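You operate a simulated robot arm through the tools that you are given. There is no shell and no other tool. Be economical: measure what you need, move in short steps, check, and stop when the job is done.

You run a simulated two-armed robot. Do the job below in one go: nothing can be reset, and whatever is moved stays where it is left.

TASK
Take the basket of nuts through wash, rinse and blue, then stand it back on the grate.
Fine: in that order; open the dye tank wide for it and leave it open; spill no nuts. Set down upright: green-handled basket.

Only the result counts: the job must be done as asked and must still hold three seconds after the hand-in. Knocking over, shifting, dropping, spilling or breaking anything else fails it.

THE ROBOT
Two 7-joint arms with two-finger parallel grippers on one trunk, on a base that drives. Base frame: it is fixed to the floor where the robot stands at the start and does not move with it; the origin is under the middle of the robot, x ahead of it, y to its left, z up. Units: m, degrees, N and s.
The left shoulder is at the start at [0.06, 0.143, 0.901], the right one opposite. With the tool pointing down near the work surface each hand reaches from about 0.3 to 0.72 m from the robot's upright axis, wherever it stands, measured 20 degrees to its own side. Places, roughly: grate on the drip pan [1.1, -0.9, 0.8]; green-handled basket [1, -0.75, 1]; small dye tank [1, -0.3, 0.7]; small dye tank lid [1, -0.3, 0.9]; small rinse tank [0.8, 0.1, 0.7]; small wash tank [0.6, 0.5, 0.7]. Payload 1.57 kg a hand.
The TCP of each hand is the grasp point between the finger pads, 0.03 m short of the fingertips. In the tool frame z runs along the fingers and y along their closing line. Largest opening 0.11 m; finger width 0.024, thickness 0.012; the body of the gripper, 0.048 by 0.112 m, starts 0.078 m behind the TCP.
Orientation is that of the tool frame in the base frame, as a unit quaternion [x, y, z, w]. With the fingers straight down and closing along the base's y, the tool's x points along the base's -x, its y along +y and its z along -z.

THE INTERFACE
- The arms move only by the tool apply_moves. It takes "left_targets", "right_targets" or both (then of equal length, played together; a hand with none holds still); each is a list of rows, each a list of 6 numbers: the shift along the base's x, y, z in m, then the turn, a rotation vector about the base's x, y, z in degrees. In form: [[x, y, z, rx, ry, rz], ...]. A call has 1 to 12 rows; each row is the pose to reach, as a shift and turn from the pose commanded when the call began. "left_jaw" and "right_jaw" are, for a hand that has rows, the finger opening in m, from 0 to 0.11, set as the call begins (left out, the last holds). Each row takes 0.2 s and may step no farther than 0.05 m and 8.6 degrees from the row before; otherwise, or with a gripper value out of range, the whole call is refused. Where a pose cannot be reached the arm comes as near as it can. A force on the tool above 90 N (or 10 N above the force at the start of the call, whichever is more), or a blocked arm, ends the call early, and 0.2 s more pass. Each finger travels about 0.045 m/s and halts on what it meets, pressing with about 24 N; the grip force reading is that of the motor and also rises with nothing between the fingers. The clock runs only during rows and for 0.2 s after the last one: add rows that repeat a pose to give the fingers time. The reply holds the time, the measured pose of the TCP, the force on the tool along the base axes, the opening and the grip force, in the units named above and with some noise, with the torque about the TCP (base axes, N m) and any sound that the robot's microphone picked up, and new pictures: "show" is both (left out), scene, wrist or none (wrist: the cameras of the hands that moved).
- Cameras (640 x 400 px; columns grow to the right, rows downward): "scene" is now at [0.0498, 0.007, 1.5126]; the picture's right is [0.09, -1.00, 0.00], its down [-0.74, -0.06, -0.67] and it looks along [0.67, 0.06, -0.74] (base axes); focal length 247 px, centre (320, 200). "left" rides on the left gripper at [0.07, -0.016, -0.141] in its tool frame; the picture's right is [0.23, 0.97, 0.00], its down [-0.85, 0.20, -0.48] and it looks along [-0.47, 0.11, 0.88] (tool axes); focal length 222 px, centre (320, 200). "right" rides on the right gripper at [0.07, 0.016, -0.141] in its tool frame; the picture's right is [-0.23, 0.97, 0.00], its down [-0.86, -0.20, -0.48] and it looks along [-0.47, -0.11, 0.88] (tool axes); focal length 222 px, centre (320, 200). There is no depth. A picture from a camera that has moved, and an enlarged one, comes with that camera's place and axes in the base frame and with its lens.
- lift_body(by): slides the trunk up (or, below 0, down) by that many m; the arms and the scene camera ride with it, the base frame stays. It gives what a move gives, with no picture.
- steer(legs): drives the robot by 1 to 6 legs, each [ahead, left, turn to the left] in m, m and degrees, along the robot's own axes; the way and the turn of a leg run together, so that a leg with both is an arc; at most 1.5 m and 180 degrees a leg. The arms and the cameras ride along, it lands a little off, and it stops where it bumps. It gives what a move gives, and a new picture of the scene camera.
- head_to(pan, tilt): turns the head with the scene camera to pan (to the left, within 86 degrees either way) and tilt (down, from -29 to 69), counted from straight ahead of the robot. It gives what a move gives, and a new picture of the scene camera.
- enlarge(camera, box): a new picture of the part [left, top, right, bottom] of that camera's present view, enlarged. It takes no simulated time.
- job_done(): hands the job in; it is judged then, once.

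Work in short steps. Places have to be worked out from the pictures, the camera data and where the tool is seen: move nearer, look again, correct. Check each grasp and each placing, and mend what went wrong. You have 120 turns and 260 pictures in all, those below and enlarged ones among them. Open the grippers and draw the arms clear of the work before you hand the job in, unless the task says otherwise; then end with one line.

The tools are called after ">>>" by a JSON object that holds its "method" and its "body". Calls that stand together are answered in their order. apply_moves: Moves the arms, as the interface text tells. Its arguments: {"type":"object","properties":{"left_targets":{"type":"array","items":{"type":"array","items":{"type":"number"}}},"left_jaw":{"type":"number"},"right_targets":{"type":"array","items":{"type":"array","items":{"type":"number"}}},"right_jaw":{"type":"number"},"show":{"type":"string","enum":["both","scene","wrist","none"]}},"required":[]} The other tools are called the same way: lift_body (by) slides the trunk up or down; steer (legs) drives the base; head_to (pan, tilt) turns the head that bears the scene camera; enlarge (camera, box) takes an enlarged picture of a part of a camera's view; job_done () hands the job in.

At the start:

```text
clock: 0.0
left_tool_pos: [0.4809, 0.0931, 1.0006]
left_tool_rot: [0.0, 1.0, 0.0, 0.0]
left_contact_force: [-0.2, -0.1, -0.2]
left_torque: [-0.01, -0.01, 0.03]
left_grip_width: 0.1098
left_grasp_force: 0.1
right_tool_pos: [0.468, -0.2528, 0.9997]
right_tool_rot: [0.0, 1.0, -0.001, -0.001]
right_contact_force: [0.3, -0.3, 0.5]
right_torque: [0.01, -0.03, -0.03]
right_grip_width: 0.11
right_grasp_force: 0.1
trunk travel left (down, up): [-0.5, 0.09]
robot x, y, heading: [-0.0035, -0.0019, -0.1]
head pan, tilt: [5.0, 47.7]
```

scene: 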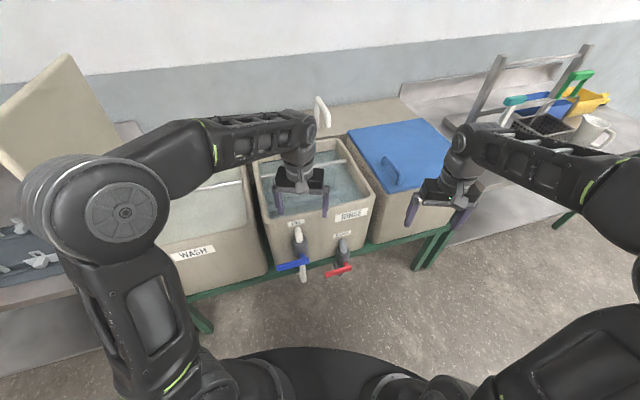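
right: 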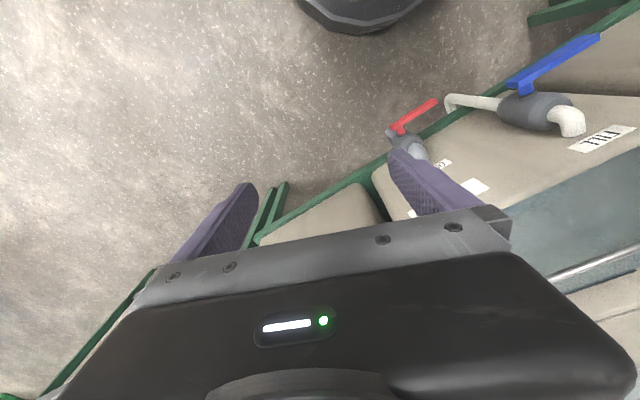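
left: 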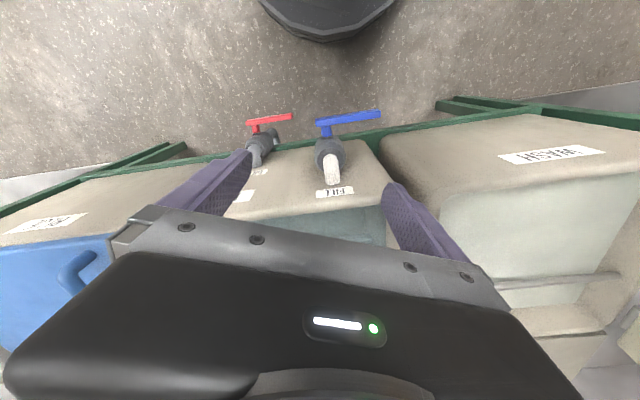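

The picture shows wash, rinse and a blue-lidded dye tank, with the baskets at the far right. I'll turn the head to look at the baskets.

>>> {"method": "head_to", "body": {"pan": -38, "tilt": 30}}

>>> {"method": "enlarge", "body": {"camera": "scene", "box": [160, 50, 480, 250]}}

```text
clock: 1.1
left_tool_pos: [0.4828, 0.0924, 0.9993]
left_tool_rot: [0.0, 1.0, 0.0, 0.0]
left_contact_force: [0.0, 0.2, 0.6]
left_torque: [0.01, 0.01, -0.04]
left_grip_width: 0.1098
left_grasp_force: 0.0
right_tool_pos: [0.4689, -0.2528, 0.9994]
right_tool_rot: [0.0, 1.0, 0.0, -0.001]
right_contact_force: [0.2, 0.2, 0.7]
right_torque: [-0.03, 0.02, -0.04]
right_grip_width: 0.11
right_grasp_force: 0.1
trunk travel left (down, up): [-0.5, 0.09]
robot x, y, heading: [-0.003, 0.0016, -0.1]
head pan, tilt: [-38.0, 30.0]
camera scene: at [0.0423, -0.0555, 1.5389], right [-0.61, -0.79, 0.0], down [-0.39, 0.31, -0.87], along [0.68, -0.53, -0.5], focal length 247 px, centre (320, 200)
```

scene: 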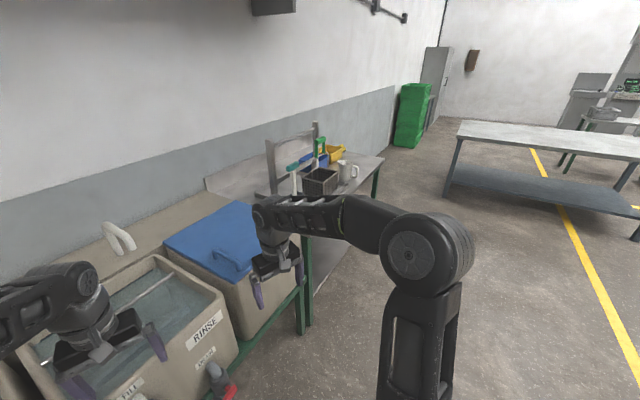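

```text
2.00 times, centred on (320, 150) of scene
camera zoom: at [0.0423, -0.0555, 1.5389], right [-0.61, -0.79, 0.0], down [-0.39, 0.31, -0.87], along [0.68, -0.53, -0.5], focal length 495 px, centre (320, 300)
```

zoom: 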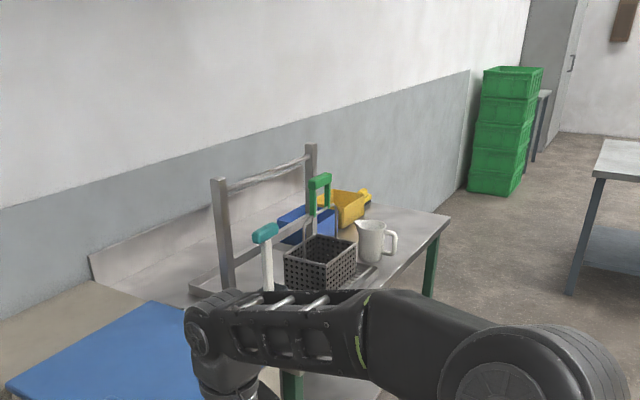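

The tables run about 21° off my y axis. I'll lift the trunk for clearance, back up a little, turn to face the wall and slide right towards the baskets.

>>> {"method": "lift_body", "body": {"by": 0.08}}

>>> {"method": "steer", "body": {"legs": [[-0.15, 0, 0], [0, 0, 21], [0, -0.9, 0]]}}

>>> {"method": "head_to", "body": {"pan": 0, "tilt": 35}}

```text
clock: 2.3
left_tool_pos: [0.4823, 0.0924, 1.0796]
left_tool_rot: [0.0, 1.0, -0.001, 0.0]
left_contact_force: [0.0, 1.0, -0.2]
left_torque: [-0.02, -0.01, 0.03]
left_grip_width: 0.1099
left_grasp_force: 0.1
right_tool_pos: [0.4677, -0.253, 1.0805]
right_tool_rot: [0.0, 1.0, 0.0, 0.0]
right_contact_force: [-0.1, 0.6, 0.0]
right_torque: [0.04, 0.0, 0.0]
right_grip_width: 0.11
right_grasp_force: 0.1
trunk travel left (down, up): [-0.58, 0.01]
robot x, y, heading: [-0.0019, -0.0012, -0.3]
head pan, tilt: [-38.0, 30.0]
```

```text
clock: 9.1
left_tool_pos: [0.5946, -0.579, 1.0812]
left_tool_rot: [-0.183, 0.983, 0.0, 0.0]
left_contact_force: [0.6, 0.6, -0.8]
left_torque: [0.01, 0.03, -0.06]
left_grip_width: 0.1101
left_grasp_force: 0.0
right_tool_pos: [0.7062, -0.9044, 1.0804]
right_tool_rot: [-0.183, 0.983, 0.0, 0.0]
right_contact_force: [0.2, 0.0, -0.6]
right_torque: [-0.04, 0.02, 0.02]
right_grip_width: 0.1099
right_grasp_force: 0.0
trunk travel left (down, up): [-0.58, 0.01]
robot x, y, heading: [0.1785, -0.8374, 21.2]
head pan, tilt: [-38.0, 30.0]
camera scene: at [0.2381, -0.8748, 1.6189], right [-0.29, -0.96, 0.0], down [-0.48, 0.15, -0.87], along [0.83, -0.25, -0.5], focal length 247 px, centre (320, 200)
```

scene: 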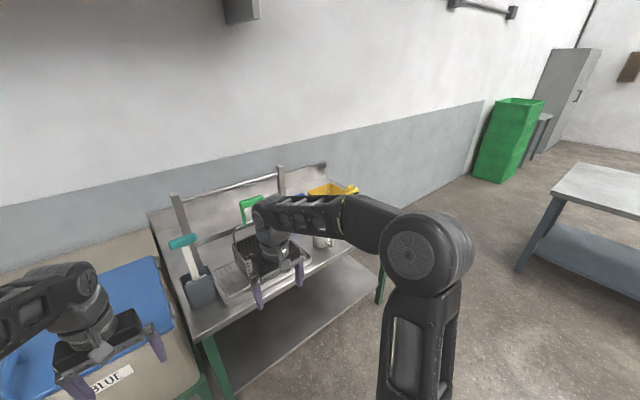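

```text
clock: 10.1
left_tool_pos: [0.5941, -0.5778, 1.0795]
left_tool_rot: [-0.183, 0.983, 0.0, 0.0]
left_contact_force: [0.0, -0.4, -0.4]
left_torque: [-0.03, 0.0, 0.0]
left_grip_width: 0.1098
left_grasp_force: 0.1
right_tool_pos: [0.7054, -0.9036, 1.0801]
right_tool_rot: [-0.183, 0.983, 0.0, 0.0]
right_contact_force: [0.2, -0.9, -0.1]
right_torque: [0.03, -0.01, 0.02]
right_grip_width: 0.11
right_grasp_force: 0.1
trunk travel left (down, up): [-0.58, 0.01]
robot x, y, heading: [0.1794, -0.8365, 21.0]
head pan, tilt: [0.0, 35.0]
camera scene: at [0.2335, -0.8164, 1.6112], right [0.36, -0.93, 0.0], down [-0.54, -0.21, -0.82], along [0.76, 0.29, -0.57], focal length 247 px, centre (320, 200)
```

scene: 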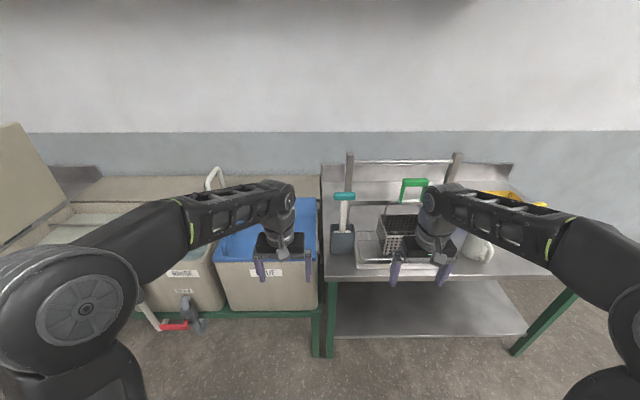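

Now I'm square to the wall. I'll zoom in on the basket area.

>>> {"method": "enlarge", "body": {"camera": "scene", "box": [320, 140, 560, 290]}}

>>> {"method": "apply_moves", "body": {"right_targets": [[0.015, -0.04, 0.02, 0, 0, 0], [0.03, -0.08, 0.04, 0, 0, 0], [0.04, -0.125, 0.05, 0, 0, 0], [0.05, -0.17, 0.05, 0, 0, 0]]}}

>>> {"method": "enlarge", "body": {"camera": "scene", "box": [320, 140, 560, 290]}}

```text
2.67 times, centred on (440, 215) of scene
camera zoom: at [0.2335, -0.8164, 1.6112], right [0.36, -0.93, 0.0], down [-0.54, -0.21, -0.82], along [0.76, 0.29, -0.57], focal length 660 px, centre (0, 160)
```

zoom: 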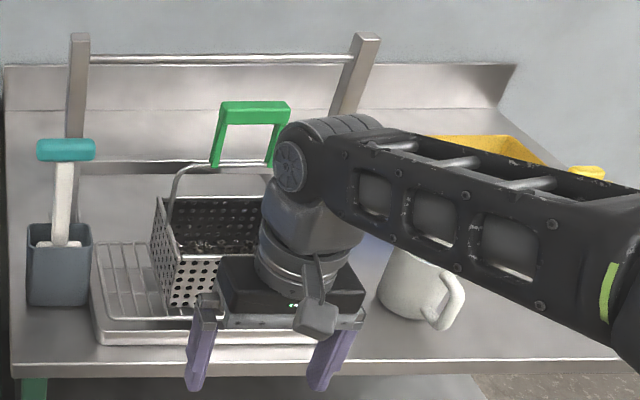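

```text
clock: 11.1
left_tool_pos: [0.5942, -0.5789, 1.0804]
left_tool_rot: [-0.183, 0.983, 0.0, 0.0]
left_contact_force: [-0.1, -0.7, -1.0]
left_torque: [0.02, 0.04, 0.0]
left_grip_width: 0.1098
left_grasp_force: 0.1
right_tool_pos: [0.757, -1.0735, 1.1294]
right_tool_rot: [-0.183, 0.983, 0.001, 0.0]
right_contact_force: [0.4, 0.1, 0.1]
right_torque: [0.05, 0.01, -0.02]
right_grip_width: 0.1098
right_grasp_force: 0.0
trunk travel left (down, up): [-0.58, 0.01]
robot x, y, heading: [0.1777, -0.8396, 20.7]
head pan, tilt: [0.0, 35.0]
camera scene: at [0.2339, -0.8171, 1.6112], right [0.36, -0.93, 0.0], down [-0.54, -0.21, -0.82], along [0.76, 0.3, -0.57], focal length 247 px, centre (320, 200)
camera right: at [0.6872, -1.085, 1.2702], right [-0.14, 0.99, 0.0], down [0.87, 0.12, 0.48], along [0.47, 0.07, -0.88], focal length 222 px, centre (320, 200)
```

scene: 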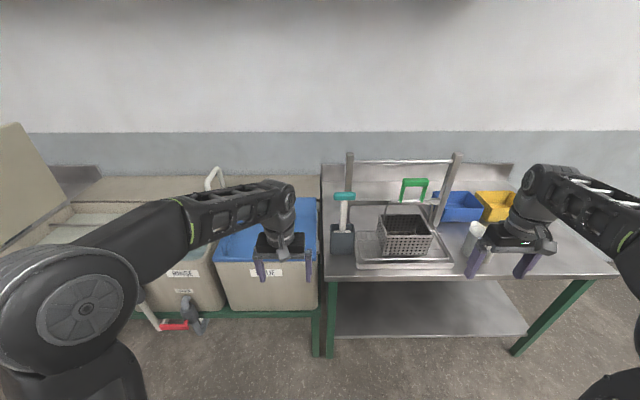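
right: 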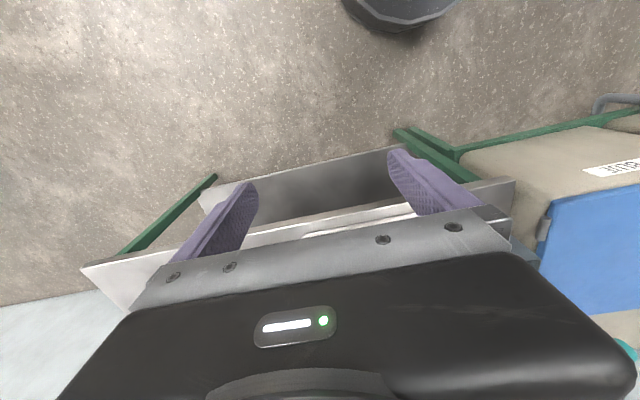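

```text
2.67 times, centred on (440, 215) of scene
camera zoom: at [0.2339, -0.8171, 1.6112], right [0.36, -0.93, 0.0], down [-0.54, -0.21, -0.82], along [0.76, 0.3, -0.57], focal length 660 px, centre (0, 160)
```

zoom: 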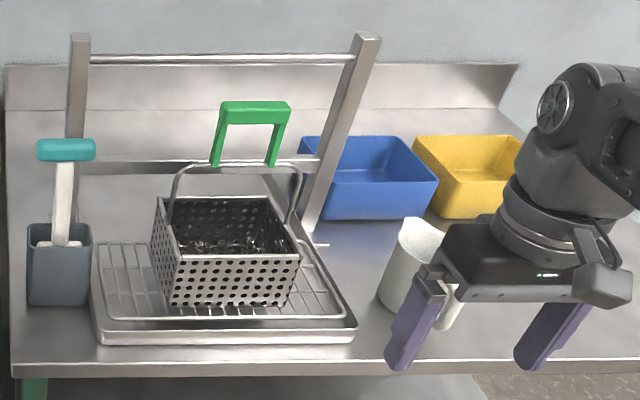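

The basket stands roughly square to the wall at about (1.125, -0.866), with the top of its green grip near z 1.12. Next I'll move the left hand aside to see the dye lid and its handle.

>>> {"method": "apply_moves", "body": {"left_targets": [[-0.036, 0.03, 0, 0, 0, 0], [-0.06, 0.07, 0, 0, 0, 0], [-0.08, 0.115, 0, 0, 0, 0], [-0.1, 0.16, 0, 0, 0, 0], [-0.115, 0.2, 0, 0, 0, 0]], "show": "none"}}

>>> {"method": "head_to", "body": {"pan": 12, "tilt": 40}}

>>> {"method": "enlarge", "body": {"camera": "scene", "box": [220, 120, 420, 245]}}

```text
clock: 12.3
left_tool_pos: [0.478, -0.3755, 1.0798]
left_tool_rot: [-0.183, 0.983, 0.001, 0.001]
left_contact_force: [-0.8, 0.3, -0.6]
left_torque: [-0.01, -0.02, 0.0]
left_grip_width: 0.1101
left_grasp_force: 0.1
right_tool_pos: [0.7565, -1.0725, 1.1285]
right_tool_rot: [-0.183, 0.983, 0.0, 0.0]
right_contact_force: [-0.3, 0.1, 0.8]
right_torque: [-0.03, -0.01, -0.01]
right_grip_width: 0.1101
right_grasp_force: 0.1
trunk travel left (down, up): [-0.58, 0.01]
robot x, y, heading: [0.1779, -0.8369, 21.1]
head pan, tilt: [0.0, 35.0]
```

```text
clock: 13.1
left_tool_pos: [0.48, -0.3768, 1.0799]
left_tool_rot: [-0.183, 0.983, 0.0, 0.0]
left_contact_force: [0.4, 0.3, 0.3]
left_torque: [-0.03, 0.02, 0.0]
left_grip_width: 0.1101
left_grasp_force: 0.1
right_tool_pos: [0.7573, -1.0727, 1.1297]
right_tool_rot: [-0.184, 0.983, 0.0, 0.0]
right_contact_force: [-0.1, 0.1, -1.0]
right_torque: [-0.01, 0.01, 0.0]
right_grip_width: 0.11
right_grasp_force: 0.0
trunk travel left (down, up): [-0.58, 0.01]
robot x, y, heading: [0.1785, -0.8354, 21.2]
head pan, tilt: [12.0, 40.0]
camera scene: at [0.2225, -0.8016, 1.6036], right [0.55, -0.84, 0.0], down [-0.54, -0.35, -0.77], along [0.64, 0.42, -0.64], focal length 247 px, centre (320, 200)
```

scene: 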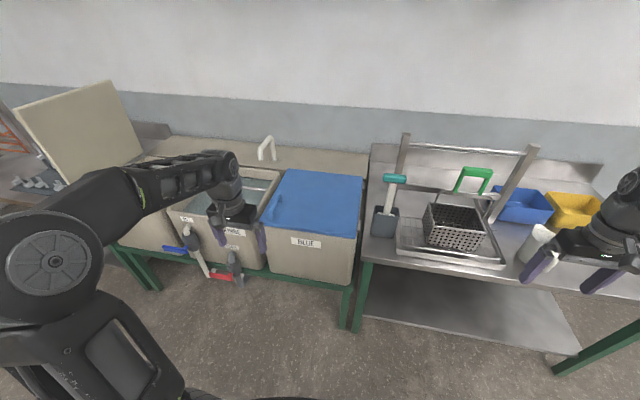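

```text
3.20 times, centred on (320, 182) of scene
camera zoom: at [0.2225, -0.8016, 1.6036], right [0.55, -0.84, 0.0], down [-0.54, -0.35, -0.77], along [0.64, 0.42, -0.64], focal length 792 px, centre (320, 256)
```

zoom: 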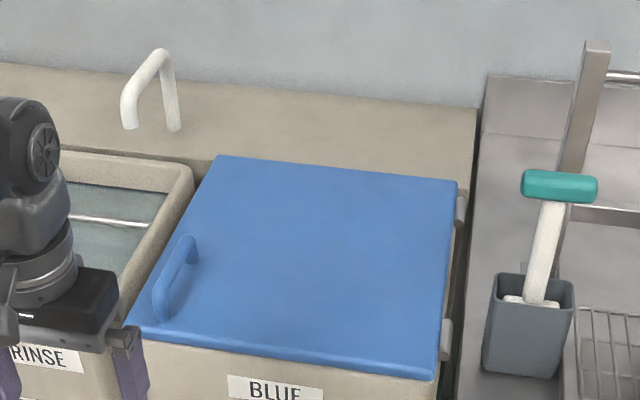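

The lid is hinged on its right side and the loop handle is near the left edge, running front to back at about (0.78, -0.20, 0.92). I'll swing it up and over with the right hand, so I drive left and forward to face the tank.

>>> {"method": "steer", "body": {"legs": [[0, 0.25, 0], [0.22, 0, 0]]}}

>>> {"method": "head_to", "body": {"pan": 5, "tilt": 50}}

```text
clock: 16.1
left_tool_pos: [0.5969, -0.0704, 1.0793]
left_tool_rot: [-0.183, 0.983, 0.0, 0.0]
left_contact_force: [0.2, 0.1, -0.1]
left_torque: [0.0, 0.06, 0.01]
left_grip_width: 0.1101
left_grasp_force: 0.0
right_tool_pos: [0.8729, -0.7678, 1.1287]
right_tool_rot: [-0.184, 0.983, 0.0, 0.0]
right_contact_force: [0.0, -0.2, -0.4]
right_torque: [0.0, 0.02, -0.02]
right_grip_width: 0.11
right_grasp_force: 0.1
trunk travel left (down, up): [-0.58, 0.01]
robot x, y, heading: [0.2927, -0.532, 20.8]
head pan, tilt: [12.0, 40.0]
camera scene: at [0.3405, -0.4956, 1.6035], right [0.55, -0.84, 0.0], down [-0.54, -0.35, -0.77], along [0.64, 0.42, -0.64], focal length 247 px, centre (320, 200)
```

scene: 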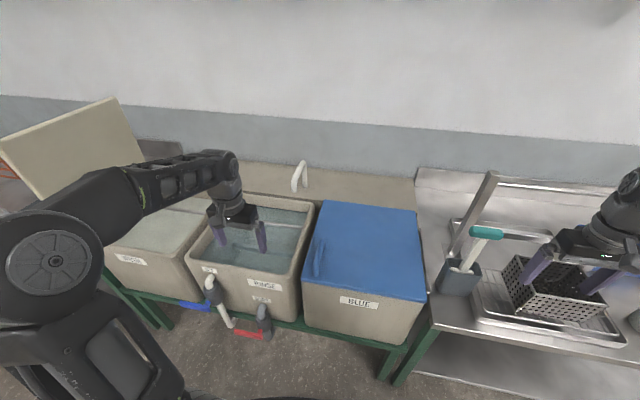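

```text
clock: 16.9
left_tool_pos: [0.5953, -0.0712, 1.0803]
left_tool_rot: [-0.183, 0.983, 0.0, 0.001]
left_contact_force: [-0.8, 0.3, 1.1]
left_torque: [0.0, 0.0, -0.01]
left_grip_width: 0.11
left_grasp_force: 0.0
right_tool_pos: [0.8727, -0.7676, 1.1294]
right_tool_rot: [-0.183, 0.983, -0.001, 0.0]
right_contact_force: [-0.3, 0.1, 0.5]
right_torque: [0.03, 0.01, 0.0]
right_grip_width: 0.11
right_grasp_force: 0.0
trunk travel left (down, up): [-0.58, 0.01]
robot x, y, heading: [0.2935, -0.5322, 21.0]
head pan, tilt: [5.0, 50.0]
camera scene: at [0.3368, -0.5088, 1.5895], right [0.44, -0.9, 0.0], down [-0.69, -0.34, -0.64], along [0.58, 0.28, -0.77], focal length 247 px, centre (320, 200)
```

scene: 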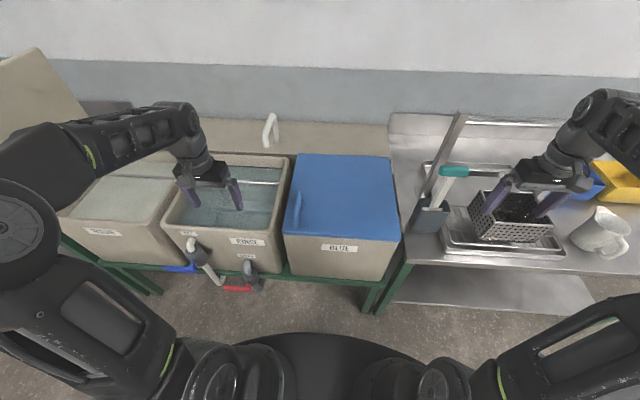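

Zooming in on the lid handle to fix its place.

>>> {"method": "enlarge", "body": {"camera": "scene", "box": [260, 130, 420, 230]}}

```text
4.00 times, centred on (340, 180) of scene
camera zoom: at [0.3368, -0.5088, 1.5895], right [0.44, -0.9, 0.0], down [-0.69, -0.34, -0.64], along [0.58, 0.28, -0.77], focal length 990 px, centre (240, 280)
```

zoom: 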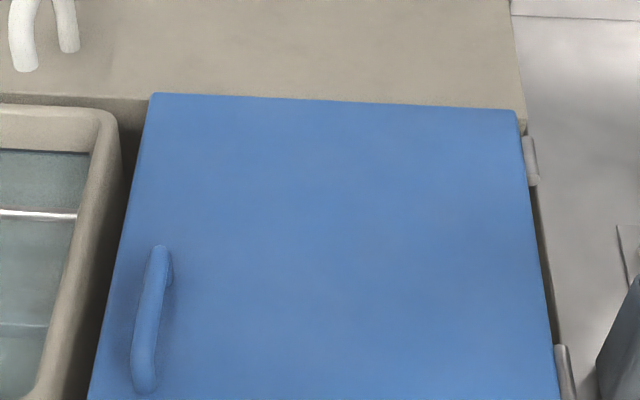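

Triangulating gives the handle bar at about (0.756, -0.222, 0.935). I'll bring the right hand above it and shift the left hand away.

>>> {"method": "apply_moves", "body": {"right_targets": [[-0.015, 0.045, 0, 0, 0, 0], [-0.03, 0.09, 0, 0, 0, 0], [-0.04, 0.135, 0, 0, 0, 0], [-0.05, 0.18, 0, 0, 0, 0], [-0.06, 0.227, 0, 0, 0, 0], [-0.07, 0.274, 0, 0, 0, 0], [-0.08, 0.32, 0, 0, 0, 0], [-0.09, 0.367, 0, 0, 0, 0], [-0.1, 0.414, 0, 0, 0, 0], [-0.108, 0.46, -0.01, 0, 0, 0], [-0.113, 0.505, -0.02, 0, 0, 0], [-0.117, 0.546, -0.04, 0, 0, 0]], "left_targets": [[-0.015, 0.04, 0, 0, 0, 0], [-0.03, 0.08, 0, 0, 0, 0], [-0.05, 0.12, 0, 0, 0, 0], [-0.07, 0.15, 0, 0, 0, 0], [-0.07, 0.15, 0, 0, 0, 0], [-0.07, 0.15, 0, 0, 0, 0], [-0.07, 0.15, 0, 0, 0, 0], [-0.07, 0.15, 0, 0, 0, 0], [-0.07, 0.15, 0, 0, 0, 0], [-0.07, 0.15, 0, 0, 0, 0], [-0.07, 0.15, 0, 0, 0, 0], [-0.07, 0.15, 0, 0, 0, 0]], "right_jaw": 0.07}}

```text
clock: 19.5
left_tool_pos: [0.5269, 0.0778, 1.0795]
left_tool_rot: [-0.183, 0.983, 0.0, -0.001]
left_contact_force: [-0.4, 0.4, -0.4]
left_torque: [-0.03, 0.03, 0.01]
left_grip_width: 0.1099
left_grasp_force: 0.0
right_tool_pos: [0.7623, -0.2844, 1.1124]
right_tool_rot: [-0.183, 0.983, 0.0, 0.001]
right_contact_force: [0.1, -0.3, -0.3]
right_torque: [-0.02, 0.0, -0.01]
right_grip_width: 0.0699
right_grasp_force: 0.1
right hand out of reach, approached as far as the arm can: row 11, 12
trunk travel left (down, up): [-0.58, 0.01]
robot x, y, heading: [0.2925, -0.5328, 20.9]
head pan, tilt: [5.0, 50.0]
camera scene: at [0.337, -0.5083, 1.5894], right [0.44, -0.9, 0.0], down [-0.69, -0.34, -0.64], along [0.58, 0.28, -0.77], focal length 247 px, centre (320, 200)
camera right: at [0.6918, -0.2951, 1.2529], right [-0.14, 0.99, 0.0], down [0.87, 0.12, 0.48], along [0.47, 0.07, -0.88], focal length 222 px, centre (320, 200)
camera left: at [0.467, 0.0379, 1.2206], right [-0.56, 0.83, 0.0], down [0.73, 0.49, 0.48], along [0.4, 0.27, -0.88], focal length 222 px, centre (320, 200)
```

scene: 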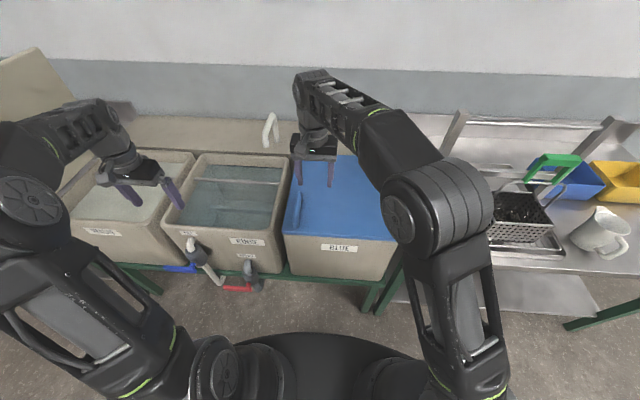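
right: 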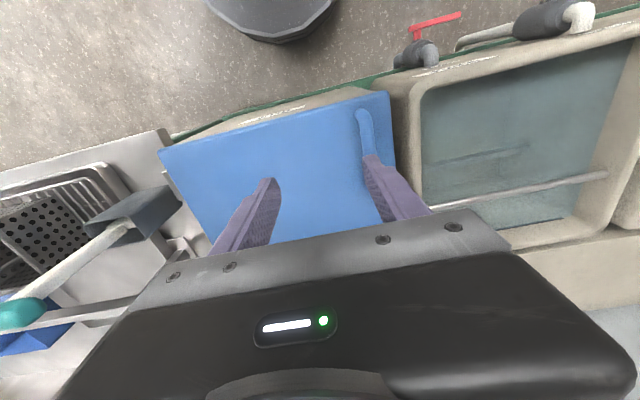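
left: 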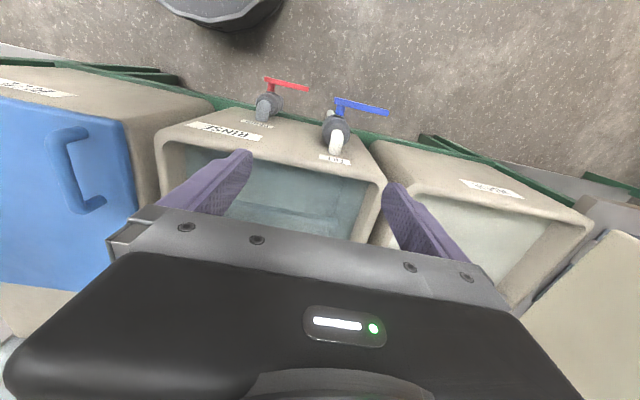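

The bar is confirmed at about (0.747, -0.222), just out of the right hand's reach. I'll lift the hand slightly and shift the base left 0.14 m.

>>> {"method": "steer", "body": {"legs": [[0, 0.14, 0]]}}

```text
clock: 20.8
left_tool_pos: [0.4776, 0.2074, 1.0787]
left_tool_rot: [-0.184, 0.983, 0.0, 0.001]
left_contact_force: [0.8, 0.4, 0.4]
left_torque: [-0.04, -0.01, 0.01]
left_grip_width: 0.11
left_grasp_force: 0.0
right_tool_pos: [0.7118, -0.1574, 1.1112]
right_tool_rot: [-0.183, 0.983, 0.0, 0.002]
right_contact_force: [-0.1, 0.4, -0.6]
right_torque: [-0.03, -0.02, -0.01]
right_grip_width: 0.07
right_grasp_force: 0.1
trunk travel left (down, up): [-0.58, 0.01]
robot x, y, heading: [0.2457, -0.407, 21.0]
head pan, tilt: [5.0, 50.0]
camera scene: at [0.2871, -0.3792, 1.5894], right [0.44, -0.9, 0.0], down [-0.69, -0.34, -0.64], along [0.58, 0.28, -0.77], focal length 247 px, centre (320, 200)
```

scene: 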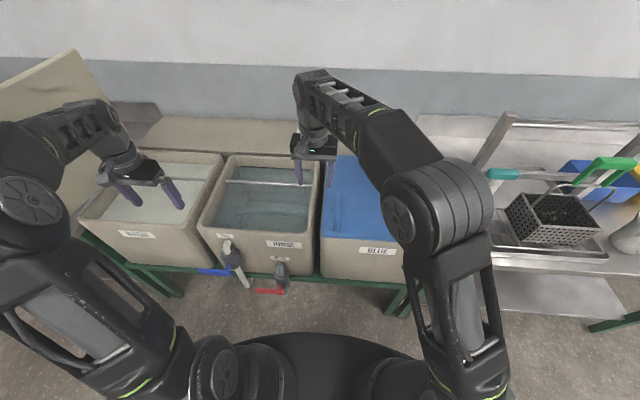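

I'll step the right hand over the bar, staying high, and see where it lands.

>>> {"method": "apply_moves", "body": {"right_targets": [[0.02, -0.035, 0, 0, 0, 0], [0.038, -0.065, -0.03, 0, 0, 0], [0.038, -0.065, -0.06, 0, 0, 0], [0.038, -0.065, -0.06, 0, 0, 0]], "show": "wrist"}}

```text
clock: 21.8
left_tool_pos: [0.4789, 0.206, 1.08]
left_tool_rot: [-0.183, 0.983, 0.0, 0.0]
left_contact_force: [-0.3, -0.1, -0.6]
left_torque: [0.01, 0.03, -0.01]
left_grip_width: 0.1099
left_grasp_force: 0.1
right_tool_pos: [0.7494, -0.2227, 1.0497]
right_tool_rot: [-0.182, 0.983, -0.001, 0.001]
right_contact_force: [0.2, -0.2, -0.1]
right_torque: [0.01, 0.02, 0.01]
right_grip_width: 0.0701
right_grasp_force: 0.1
trunk travel left (down, up): [-0.58, 0.01]
robot x, y, heading: [0.2493, -0.404, 21.1]
head pan, tilt: [5.0, 50.0]
camera right: at [0.6791, -0.2327, 1.191], right [-0.14, 0.99, 0.0], down [0.87, 0.12, 0.48], along [0.47, 0.07, -0.88], focal length 222 px, centre (320, 200)
```

right: 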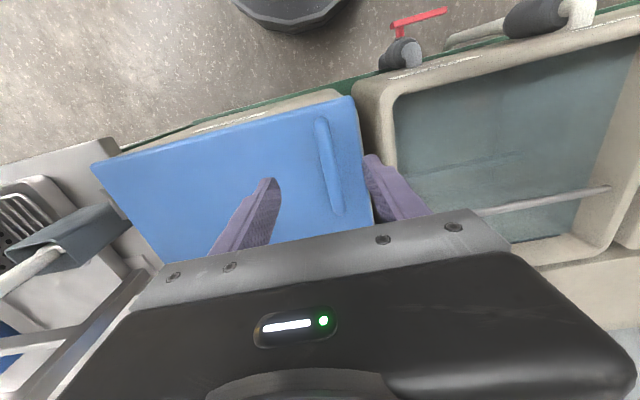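

The bar is centred near (0.766, -0.209). I'll go down over it with a force check.

>>> {"method": "apply_moves", "body": {"right_targets": [[0.016, 0.012, -0.02, 0, 0, 0], [0.016, 0.012, -0.055, 0, 0, 0], [0.016, 0.012, -0.085, 0, 0, 0], [0.016, 0.012, -0.105, 0, 0, 0], [0.016, 0.012, -0.105, 0, 0, 0]], "show": "both"}}

```text
clock: 23.0
left_tool_pos: [0.4772, 0.2048, 1.0799]
left_tool_rot: [-0.184, 0.983, 0.0, 0.0]
left_contact_force: [-0.2, 0.5, 0.2]
left_torque: [0.0, 0.01, -0.05]
left_grip_width: 0.1101
left_grasp_force: 0.0
right_tool_pos: [0.7662, -0.2123, 0.9467]
right_tool_rot: [-0.184, 0.983, 0.001, 0.0]
right_contact_force: [-0.3, -0.3, -0.8]
right_torque: [0.0, 0.03, 0.02]
right_grip_width: 0.0699
right_grasp_force: 0.1
trunk travel left (down, up): [-0.58, 0.01]
robot x, y, heading: [0.2407, -0.4085, 20.9]
head pan, tilt: [5.0, 50.0]
camera scene: at [0.2877, -0.381, 1.5894], right [0.44, -0.9, 0.0], down [-0.69, -0.34, -0.64], along [0.58, 0.28, -0.77], focal length 247 px, centre (320, 200)
camera right: at [0.6961, -0.2221, 1.087], right [-0.14, 0.99, 0.0], down [0.87, 0.12, 0.48], along [0.47, 0.07, -0.88], focal length 222 px, centre (320, 200)
```

scene: 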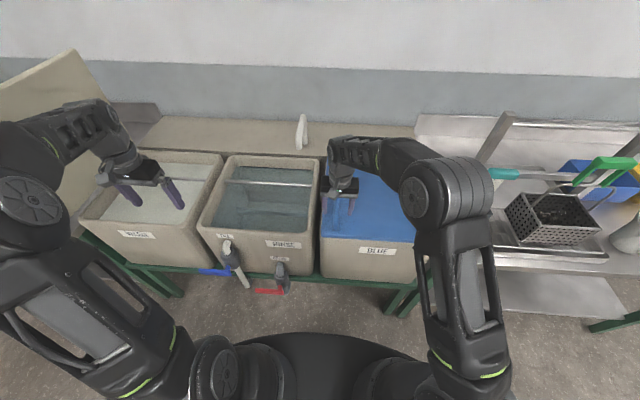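
right: 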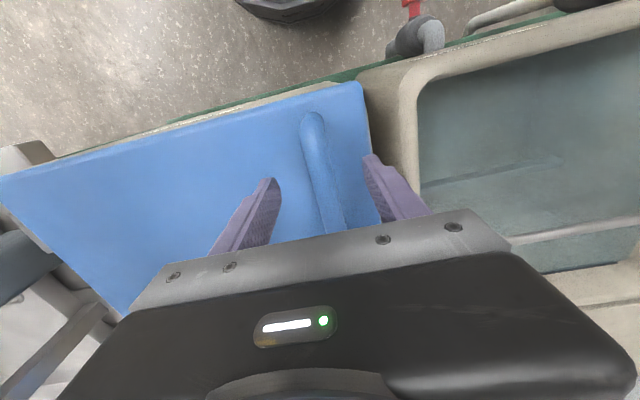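

The bar is centred between the fingers. I'll lower 8 mm and close.

>>> {"method": "apply_moves", "body": {"right_targets": [[0, 0, -0.008, 0, 0, 0], [0, 0, -0.008, 0, 0, 0], [0, 0, -0.008, 0, 0, 0], [0, 0, -0.008, 0, 0, 0], [0, 0, -0.008, 0, 0, 0], [0, 0, -0.008, 0, 0, 0], [0, 0, -0.008, 0, 0, 0]], "right_jaw": 0, "show": "wrist"}}

```text
clock: 24.6
left_tool_pos: [0.4771, 0.2049, 1.079]
left_tool_rot: [-0.183, 0.983, -0.001, 0.001]
left_contact_force: [-1.3, -0.8, 0.5]
left_torque: [-0.01, -0.04, -0.01]
left_grip_width: 0.1098
left_grasp_force: 0.0
right_tool_pos: [0.7654, -0.2101, 0.9375]
right_tool_rot: [-0.184, 0.983, 0.001, 0.001]
right_contact_force: [-4.3, 8.8, 1.4]
right_torque: [0.17, 0.29, 0.66]
right_grip_width: 0.0198
right_grasp_force: 33.7
trunk travel left (down, up): [-0.58, 0.01]
robot x, y, heading: [0.2471, -0.4014, 21.1]
head pan, tilt: [5.0, 50.0]
camera right: at [0.6957, -0.2203, 1.0794], right [-0.14, 0.99, 0.0], down [0.87, 0.12, 0.48], along [0.47, 0.07, -0.88], focal length 222 px, centre (320, 200)
```

right: 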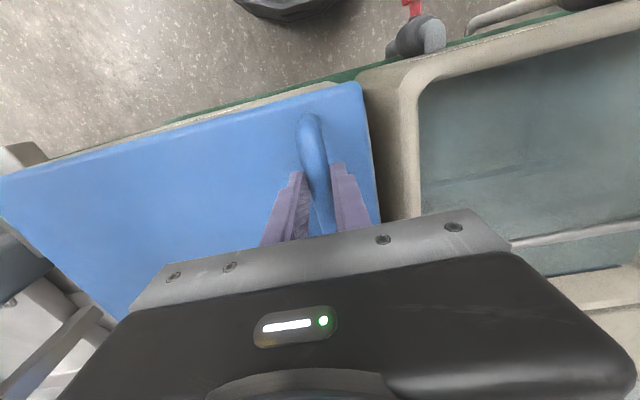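

Gripped, with the opening at 0.0198. The hinge line is at u≈0.84, about 0.365 m to the right of the hand, so I'll start the arc with 14°.

>>> {"method": "apply_moves", "body": {"right_targets": [[0.0014, -0.0035, 0.022, 3.27, 1.25, 0], [0.0038, -0.0099, 0.044, 6.535, 2.509, 0], [0.0064, -0.0168, 0.0655, 9.8, 3.76, 0], [0.0095, -0.0248, 0.0864, 13.07, 5.018, 0], [0.0095, -0.0248, 0.0864, 13.07, 5.018, 0]]}}

```text
clock: 25.8
left_tool_pos: [0.4774, 0.2042, 1.0798]
left_tool_rot: [-0.183, 0.983, 0.002, 0.0]
left_contact_force: [0.3, 0.0, 0.8]
left_torque: [0.0, 0.0, -0.01]
left_grip_width: 0.1101
left_grasp_force: 0.1
right_tool_pos: [0.7772, -0.2367, 1.0254]
right_tool_rot: [-0.181, 0.976, 0.12, -0.022]
right_contact_force: [-5.3, 0.2, -0.2]
right_torque: [-0.02, -0.05, 0.65]
right_grip_width: 0.0196
right_grasp_force: 33.9
trunk travel left (down, up): [-0.58, 0.01]
robot x, y, heading: [0.2448, -0.4031, 21.0]
head pan, tilt: [5.0, 50.0]
camera scene: at [0.2869, -0.381, 1.5894], right [0.44, -0.9, 0.0], down [-0.69, -0.34, -0.64], along [0.58, 0.28, -0.77], focal length 247 px, centre (320, 200)
camera right: at [0.7187, -0.2792, 1.1651], right [-0.13, 0.96, 0.24], down [0.91, 0.02, 0.42], along [0.4, 0.27, -0.88], focal length 222 px, centre (320, 200)
```

scene: 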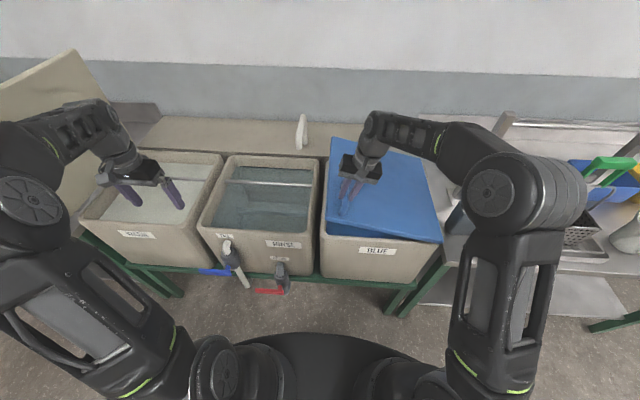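
right: 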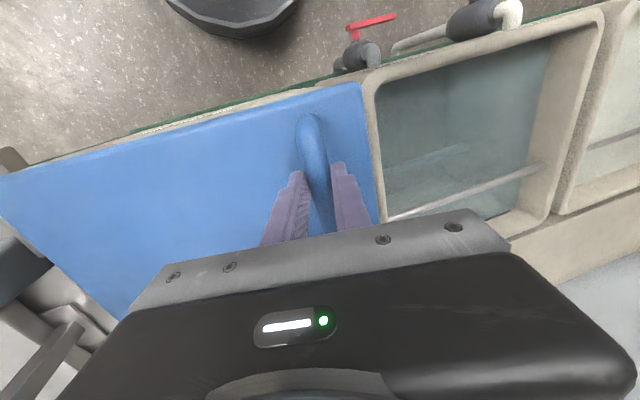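

Forces are tiny, so the arc fits. I'll continue to 42°.

>>> {"method": "apply_moves", "body": {"right_targets": [[0.0075, -0.0196, 0.0401, 6.535, 2.509, 0], [0.0167, -0.0436, 0.0774, 13.07, 5.018, 0], [0.0275, -0.0716, 0.1112, 19.605, 7.527, 0], [0.0397, -0.1033, 0.1412, 26.14, 10.036, 0], [0.0397, -0.1033, 0.1412, 26.14, 10.036, 0]]}}

```text
clock: 27.0
left_tool_pos: [0.4804, 0.2038, 1.0797]
left_tool_rot: [-0.184, 0.983, 0.0, 0.0]
left_contact_force: [-0.1, -0.3, 0.1]
left_torque: [0.04, 0.08, -0.01]
left_grip_width: 0.11
left_grasp_force: 0.2
right_tool_pos: [0.8178, -0.3421, 1.1627]
right_tool_rot: [-0.169, 0.919, 0.351, -0.064]
right_contact_force: [6.5, -13.1, -18.7]
right_torque: [-0.05, -1.26, -0.19]
right_grip_width: 0.0197
right_grasp_force: 33.7
trunk travel left (down, up): [-0.58, 0.01]
robot x, y, heading: [0.2483, -0.407, 21.3]
head pan, tilt: [5.0, 50.0]
camera scene: at [0.2904, -0.3833, 1.5892], right [0.44, -0.9, 0.0], down [-0.69, -0.34, -0.64], along [0.58, 0.28, -0.77], focal length 247 px, centre (320, 200)
camera right: at [0.7833, -0.4446, 1.2787], right [-0.05, 0.76, 0.65], down [0.97, -0.13, 0.22], along [0.26, 0.64, -0.73], focal length 222 px, centre (320, 200)
```

scene: 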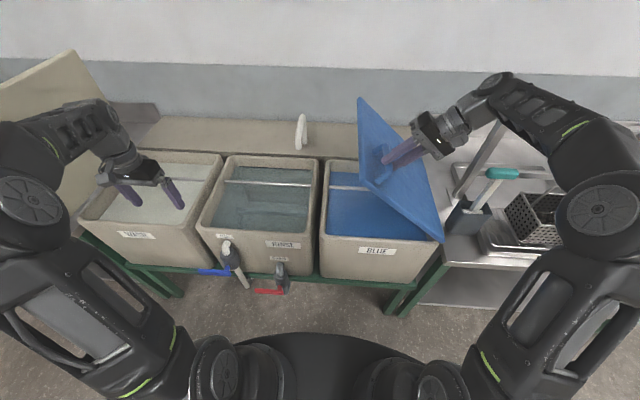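
right: 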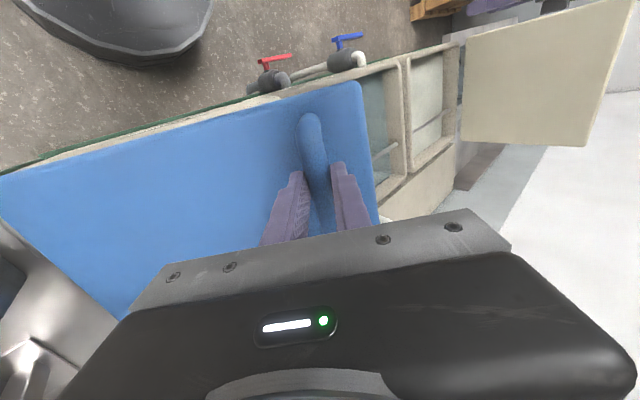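

The force reads about 23 N towards the hinge, so my radius is a few mm long. I'll go on to 56° with a slightly tighter radius.

>>> {"method": "apply_moves", "body": {"right_targets": [[-0.001, 0.002, -0.005, 0, 0, 0], [0.0144, -0.0375, 0.0208, 6.535, 2.509, 0], [0.0286, -0.0745, 0.0413, 13.07, 5.018, 0], [0.0286, -0.0745, 0.0413, 13.07, 5.018, 0]]}}

```text
clock: 28.0
left_tool_pos: [0.4843, 0.2031, 1.0778]
left_tool_rot: [-0.182, 0.983, 0.001, -0.003]
left_contact_force: [0.5, -0.2, -1.2]
left_torque: [0.01, 0.01, 0.0]
left_grip_width: 0.1099
left_grasp_force: 0.1
right_tool_pos: [0.8267, -0.4045, 1.2018]
right_tool_rot: [-0.143, 0.894, 0.422, -0.039]
right_contact_force: [27.5, -10.5, -40.5]
right_torque: [-0.27, -1.38, -0.07]
right_grip_width: 0.0201
right_grasp_force: 34.0
right hand out of reach, approached as far as the arm can: row 2, 3, 4
trunk travel left (down, up): [-0.58, 0.01]
robot x, y, heading: [0.248, -0.4049, 20.9]
head pan, tilt: [5.0, 50.0]
camera scene: at [0.2968, -0.3833, 1.5882], right [0.44, -0.9, 0.0], down [-0.69, -0.34, -0.64], along [0.57, 0.28, -0.77], focal length 247 px, centre (320, 200)
camera right: at [0.7842, -0.5206, 1.3003], right [0.0, 0.65, 0.76], down [0.95, -0.23, 0.2], along [0.3, 0.72, -0.62], focal length 222 px, centre (320, 200)
```

scene: 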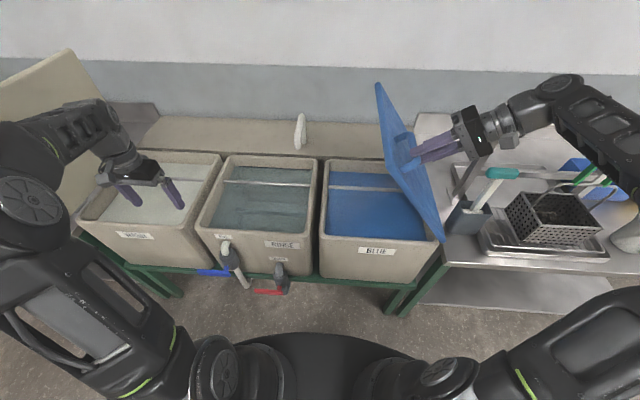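
right: 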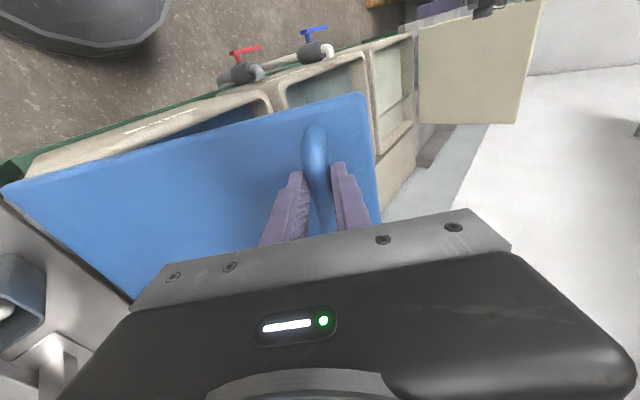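

The arm has reached its limit at about 52°. I'll test whether the lid holds itself by opening the fingers slightly; the lower finger still catches the bar if it doesn't.

>>> {"method": "apply_moves", "body": {"right_targets": [[0, 0, 0, 0, 0, 0], [0, 0, 0, 0, 0, 0], [0, 0, 0, 0, 0, 0]], "right_jaw": 0.04}}

```text
clock: 28.8
left_tool_pos: [0.4778, 0.2056, 1.081]
left_tool_rot: [-0.184, 0.983, 0.0, -0.001]
left_contact_force: [0.5, -1.0, 1.2]
left_torque: [0.0, 0.02, 0.03]
left_grip_width: 0.1103
left_grasp_force: 0.1
right_tool_pos: [0.8159, -0.3964, 1.2118]
right_tool_rot: [-0.149, 0.89, 0.429, -0.04]
right_contact_force: [-0.9, -6.5, -8.6]
right_torque: [-0.19, 0.03, 0.05]
right_grip_width: 0.049
right_grasp_force: 4.7
trunk travel left (down, up): [-0.58, 0.01]
robot x, y, heading: [0.2477, -0.404, 21.1]
head pan, tilt: [5.0, 50.0]
camera scene: at [0.2884, -0.3823, 1.5895], right [0.44, -0.9, 0.0], down [-0.69, -0.34, -0.64], along [0.58, 0.28, -0.77], focal length 247 px, centre (320, 200)
camera right: at [0.7753, -0.5154, 1.3093], right [-0.01, 0.64, 0.77], down [0.96, -0.22, 0.2], along [0.29, 0.74, -0.61], focal length 222 px, centre (320, 200)
```

scene: 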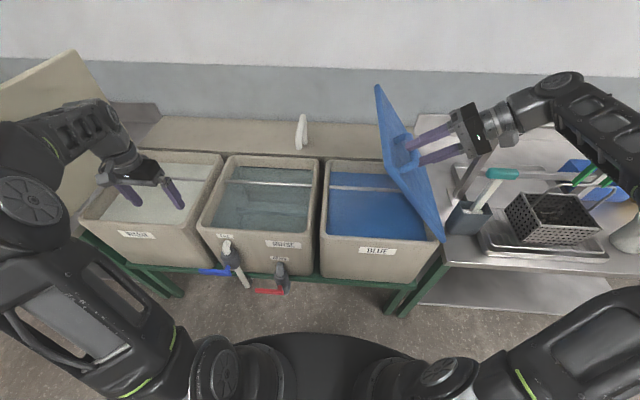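
right: 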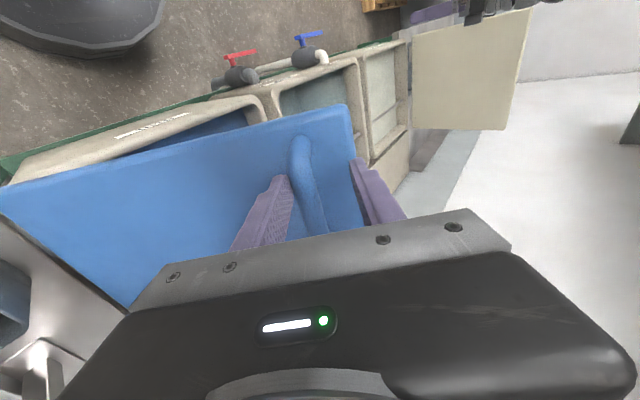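

The lid now rests on my lower finger with about 11 N, so it doesn't hold itself. I'll push it on along the arc without turning the hand, since the bar can roll between the fingers.

>>> {"method": "apply_moves", "body": {"right_targets": [[0.008, -0.02, 0.008, 0, 0, 0], [0.016, -0.04, 0.015, 0, 0, 0], [0.024, -0.061, 0.02, 0, 0, 0], [0.031, -0.081, 0.023, 0, 0, 0], [0.031, -0.081, 0.023, 0, 0, 0]]}}

```text
clock: 30.0
left_tool_pos: [0.4787, 0.2029, 1.0826]
left_tool_rot: [-0.183, 0.983, 0.001, 0.001]
left_contact_force: [0.9, -0.2, 1.1]
left_torque: [0.06, 0.04, 0.0]
left_grip_width: 0.1099
left_grasp_force: 0.0
right_tool_pos: [0.8215, -0.4247, 1.2135]
right_tool_rot: [-0.155, 0.889, 0.43, -0.018]
right_contact_force: [-0.1, -0.6, 0.3]
right_torque: [0.06, -0.03, -0.01]
right_grip_width: 0.0402
right_grasp_force: 0.1
right hand out of reach, approached as far as the arm can: row 1, 2, 3, 4, 5
trunk travel left (down, up): [-0.58, 0.01]
robot x, y, heading: [0.2463, -0.4057, 21.3]
head pan, tilt: [5.0, 50.0]
camera scene: at [0.2879, -0.3841, 1.5897], right [0.44, -0.9, 0.0], down [-0.69, -0.34, -0.64], along [0.58, 0.28, -0.77], focal length 247 px, centre (320, 200)
camera right: at [0.775, -0.5436, 1.3073], right [-0.04, 0.63, 0.77], down [0.94, -0.23, 0.23], along [0.33, 0.74, -0.59], focal length 222 px, centre (320, 200)
```

scene: 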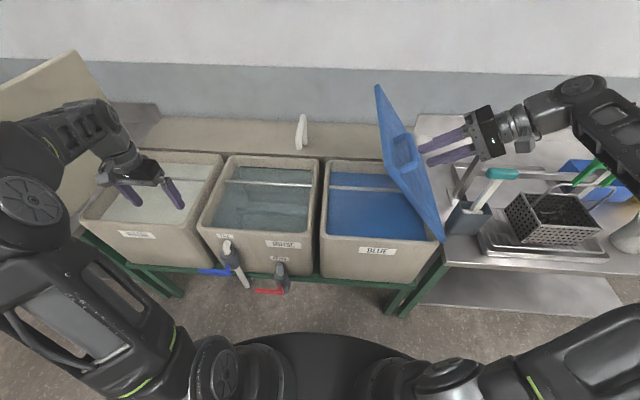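
right: 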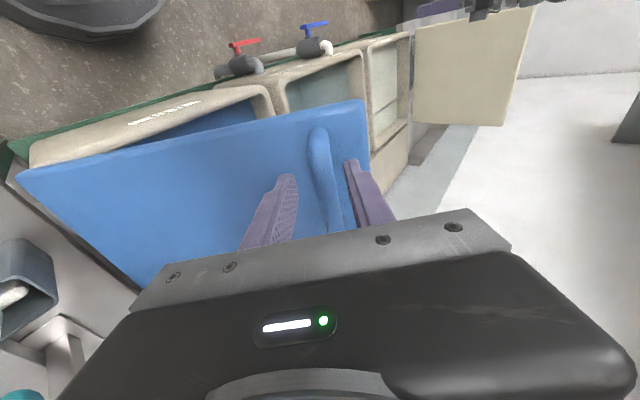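

The hand slipped back off the bar and the lid stays up by itself at about 53°. I'll open the jaws and slide the right hand out toward the robot, then check it.

>>> {"method": "apply_moves", "body": {"right_targets": [[0, 0, 0, 0, 0, 0], [0, 0, 0, 0, 0, 0], [0, 0, 0, 0, 0, 0], [-0.02, -0.015, 0.0, 0, 0, 0], [-0.05, -0.03, 0.0, 0, 0, 0], [-0.08, -0.05, 0.0, 0, 0, 0], [-0.11, -0.07, 0.0, 0, 0, 0], [-0.14, -0.09, 0, 0, 0, 0], [-0.17, -0.11, 0, 0, 0, 0]], "right_jaw": 0.1}}

```text
clock: 32.0
left_tool_pos: [0.4779, 0.2048, 1.08]
left_tool_rot: [-0.183, 0.983, -0.001, 0.0]
left_contact_force: [0.1, 0.5, 0.0]
left_torque: [0.02, 0.02, 0.05]
left_grip_width: 0.1101
left_grasp_force: 0.1
right_tool_pos: [0.674, -0.5022, 1.1921]
right_tool_rot: [-0.15, 0.891, 0.427, -0.039]
right_contact_force: [0.0, 0.7, -0.1]
right_torque: [0.0, 0.03, -0.02]
right_grip_width: 0.1
right_grasp_force: 0.1
right hand out of reach, approached as far as the arm can: row 4, 5, 6, 7, 8, 9
trunk travel left (down, up): [-0.58, 0.01]
robot x, y, heading: [0.2468, -0.4051, 21.3]
head pan, tilt: [5.0, 50.0]
camera scene: at [0.2884, -0.382, 1.5895], right [0.44, -0.9, 0.0], down [-0.69, -0.34, -0.64], along [0.58, 0.28, -0.77], focal length 247 px, centre (320, 200)
camera right: at [0.6333, -0.6196, 1.2901], right [-0.01, 0.64, 0.77], down [0.96, -0.22, 0.2], along [0.29, 0.74, -0.61], focal length 222 px, centre (320, 200)
```

scene: 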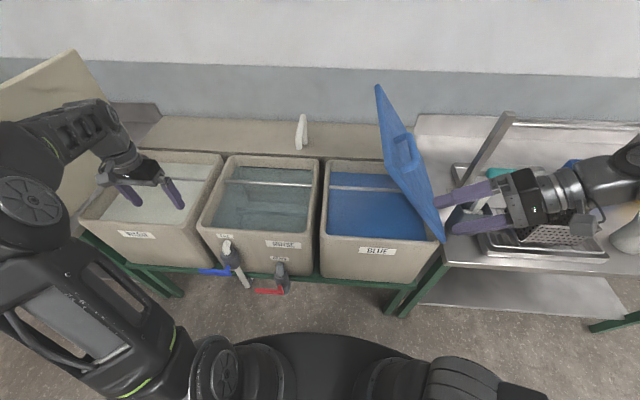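
right: 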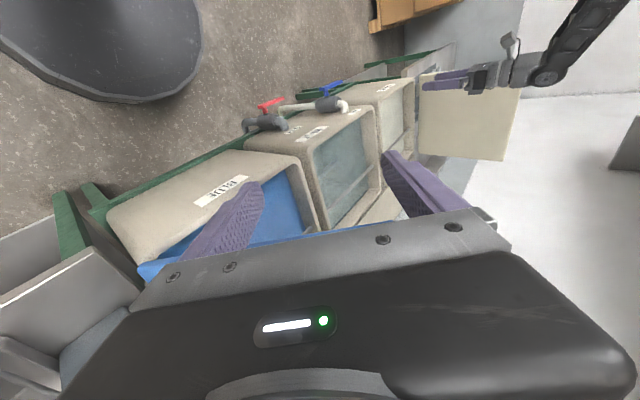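

The lid holds at about 55–60°. I'll push it further from underneath with the left hand, so I tilt that hand 40° with its tips pointing right and down, jaws closed, and bring it over the rinse tank.

>>> {"method": "apply_moves", "body": {"left_targets": [[0.027, -0.033, 0.01, -7.47, -2.87, 0], [0.054, -0.067, 0.02, -14.94, -5.73, 0], [0.082, -0.1, 0.03, -22.4, -8.6, 0], [0.109, -0.134, 0.03, -29.9, -11.47, 0], [0.136, -0.168, 0.03, -37.3, -14.34, 0], [0.163, -0.2, 0.03, -37.3, -14.34, 0], [0.19, -0.235, 0.03, -37.3, -14.34, 0], [0.218, -0.268, 0.03, -37.3, -14.34, 0], [0.245, -0.302, 0.03, -37.3, -14.34, 0]], "left_jaw": 0}}

```text
clock: 34.0
left_tool_pos: [0.7247, -0.0962, 1.1115]
left_tool_rot: [-0.173, 0.924, -0.336, 0.062]
left_contact_force: [-0.5, 0.8, 0.4]
left_torque: [0.01, -0.04, -0.02]
left_grip_width: 0.0001
left_grasp_force: 21.5
left hand out of reach, approached as far as the arm can: row 3, 4, 5
right_tool_pos: [0.675, -0.5021, 1.1922]
right_tool_rot: [-0.15, 0.89, 0.428, -0.039]
right_contact_force: [-0.8, -0.6, -0.9]
right_torque: [0.07, 0.02, -0.01]
right_grip_width: 0.1
right_grasp_force: 0.1
trunk travel left (down, up): [-0.58, 0.01]
robot x, y, heading: [0.2469, -0.4054, 21.0]
head pan, tilt: [5.0, 50.0]
camera scene: at [0.2882, -0.3821, 1.5894], right [0.44, -0.9, 0.0], down [-0.69, -0.34, -0.64], along [0.58, 0.28, -0.77], focal length 247 px, centre (320, 200)
camera left: at [0.6308, -0.0492, 1.2289], right [-0.48, 0.61, -0.62], down [0.63, 0.74, 0.24], along [0.61, -0.28, -0.74], focal length 222 px, centre (320, 200)
```

scene: 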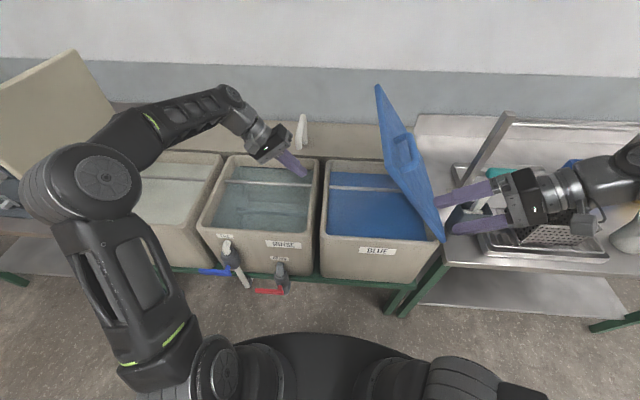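
left: 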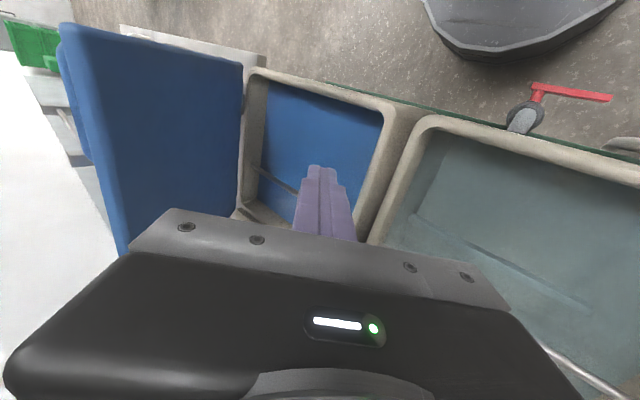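

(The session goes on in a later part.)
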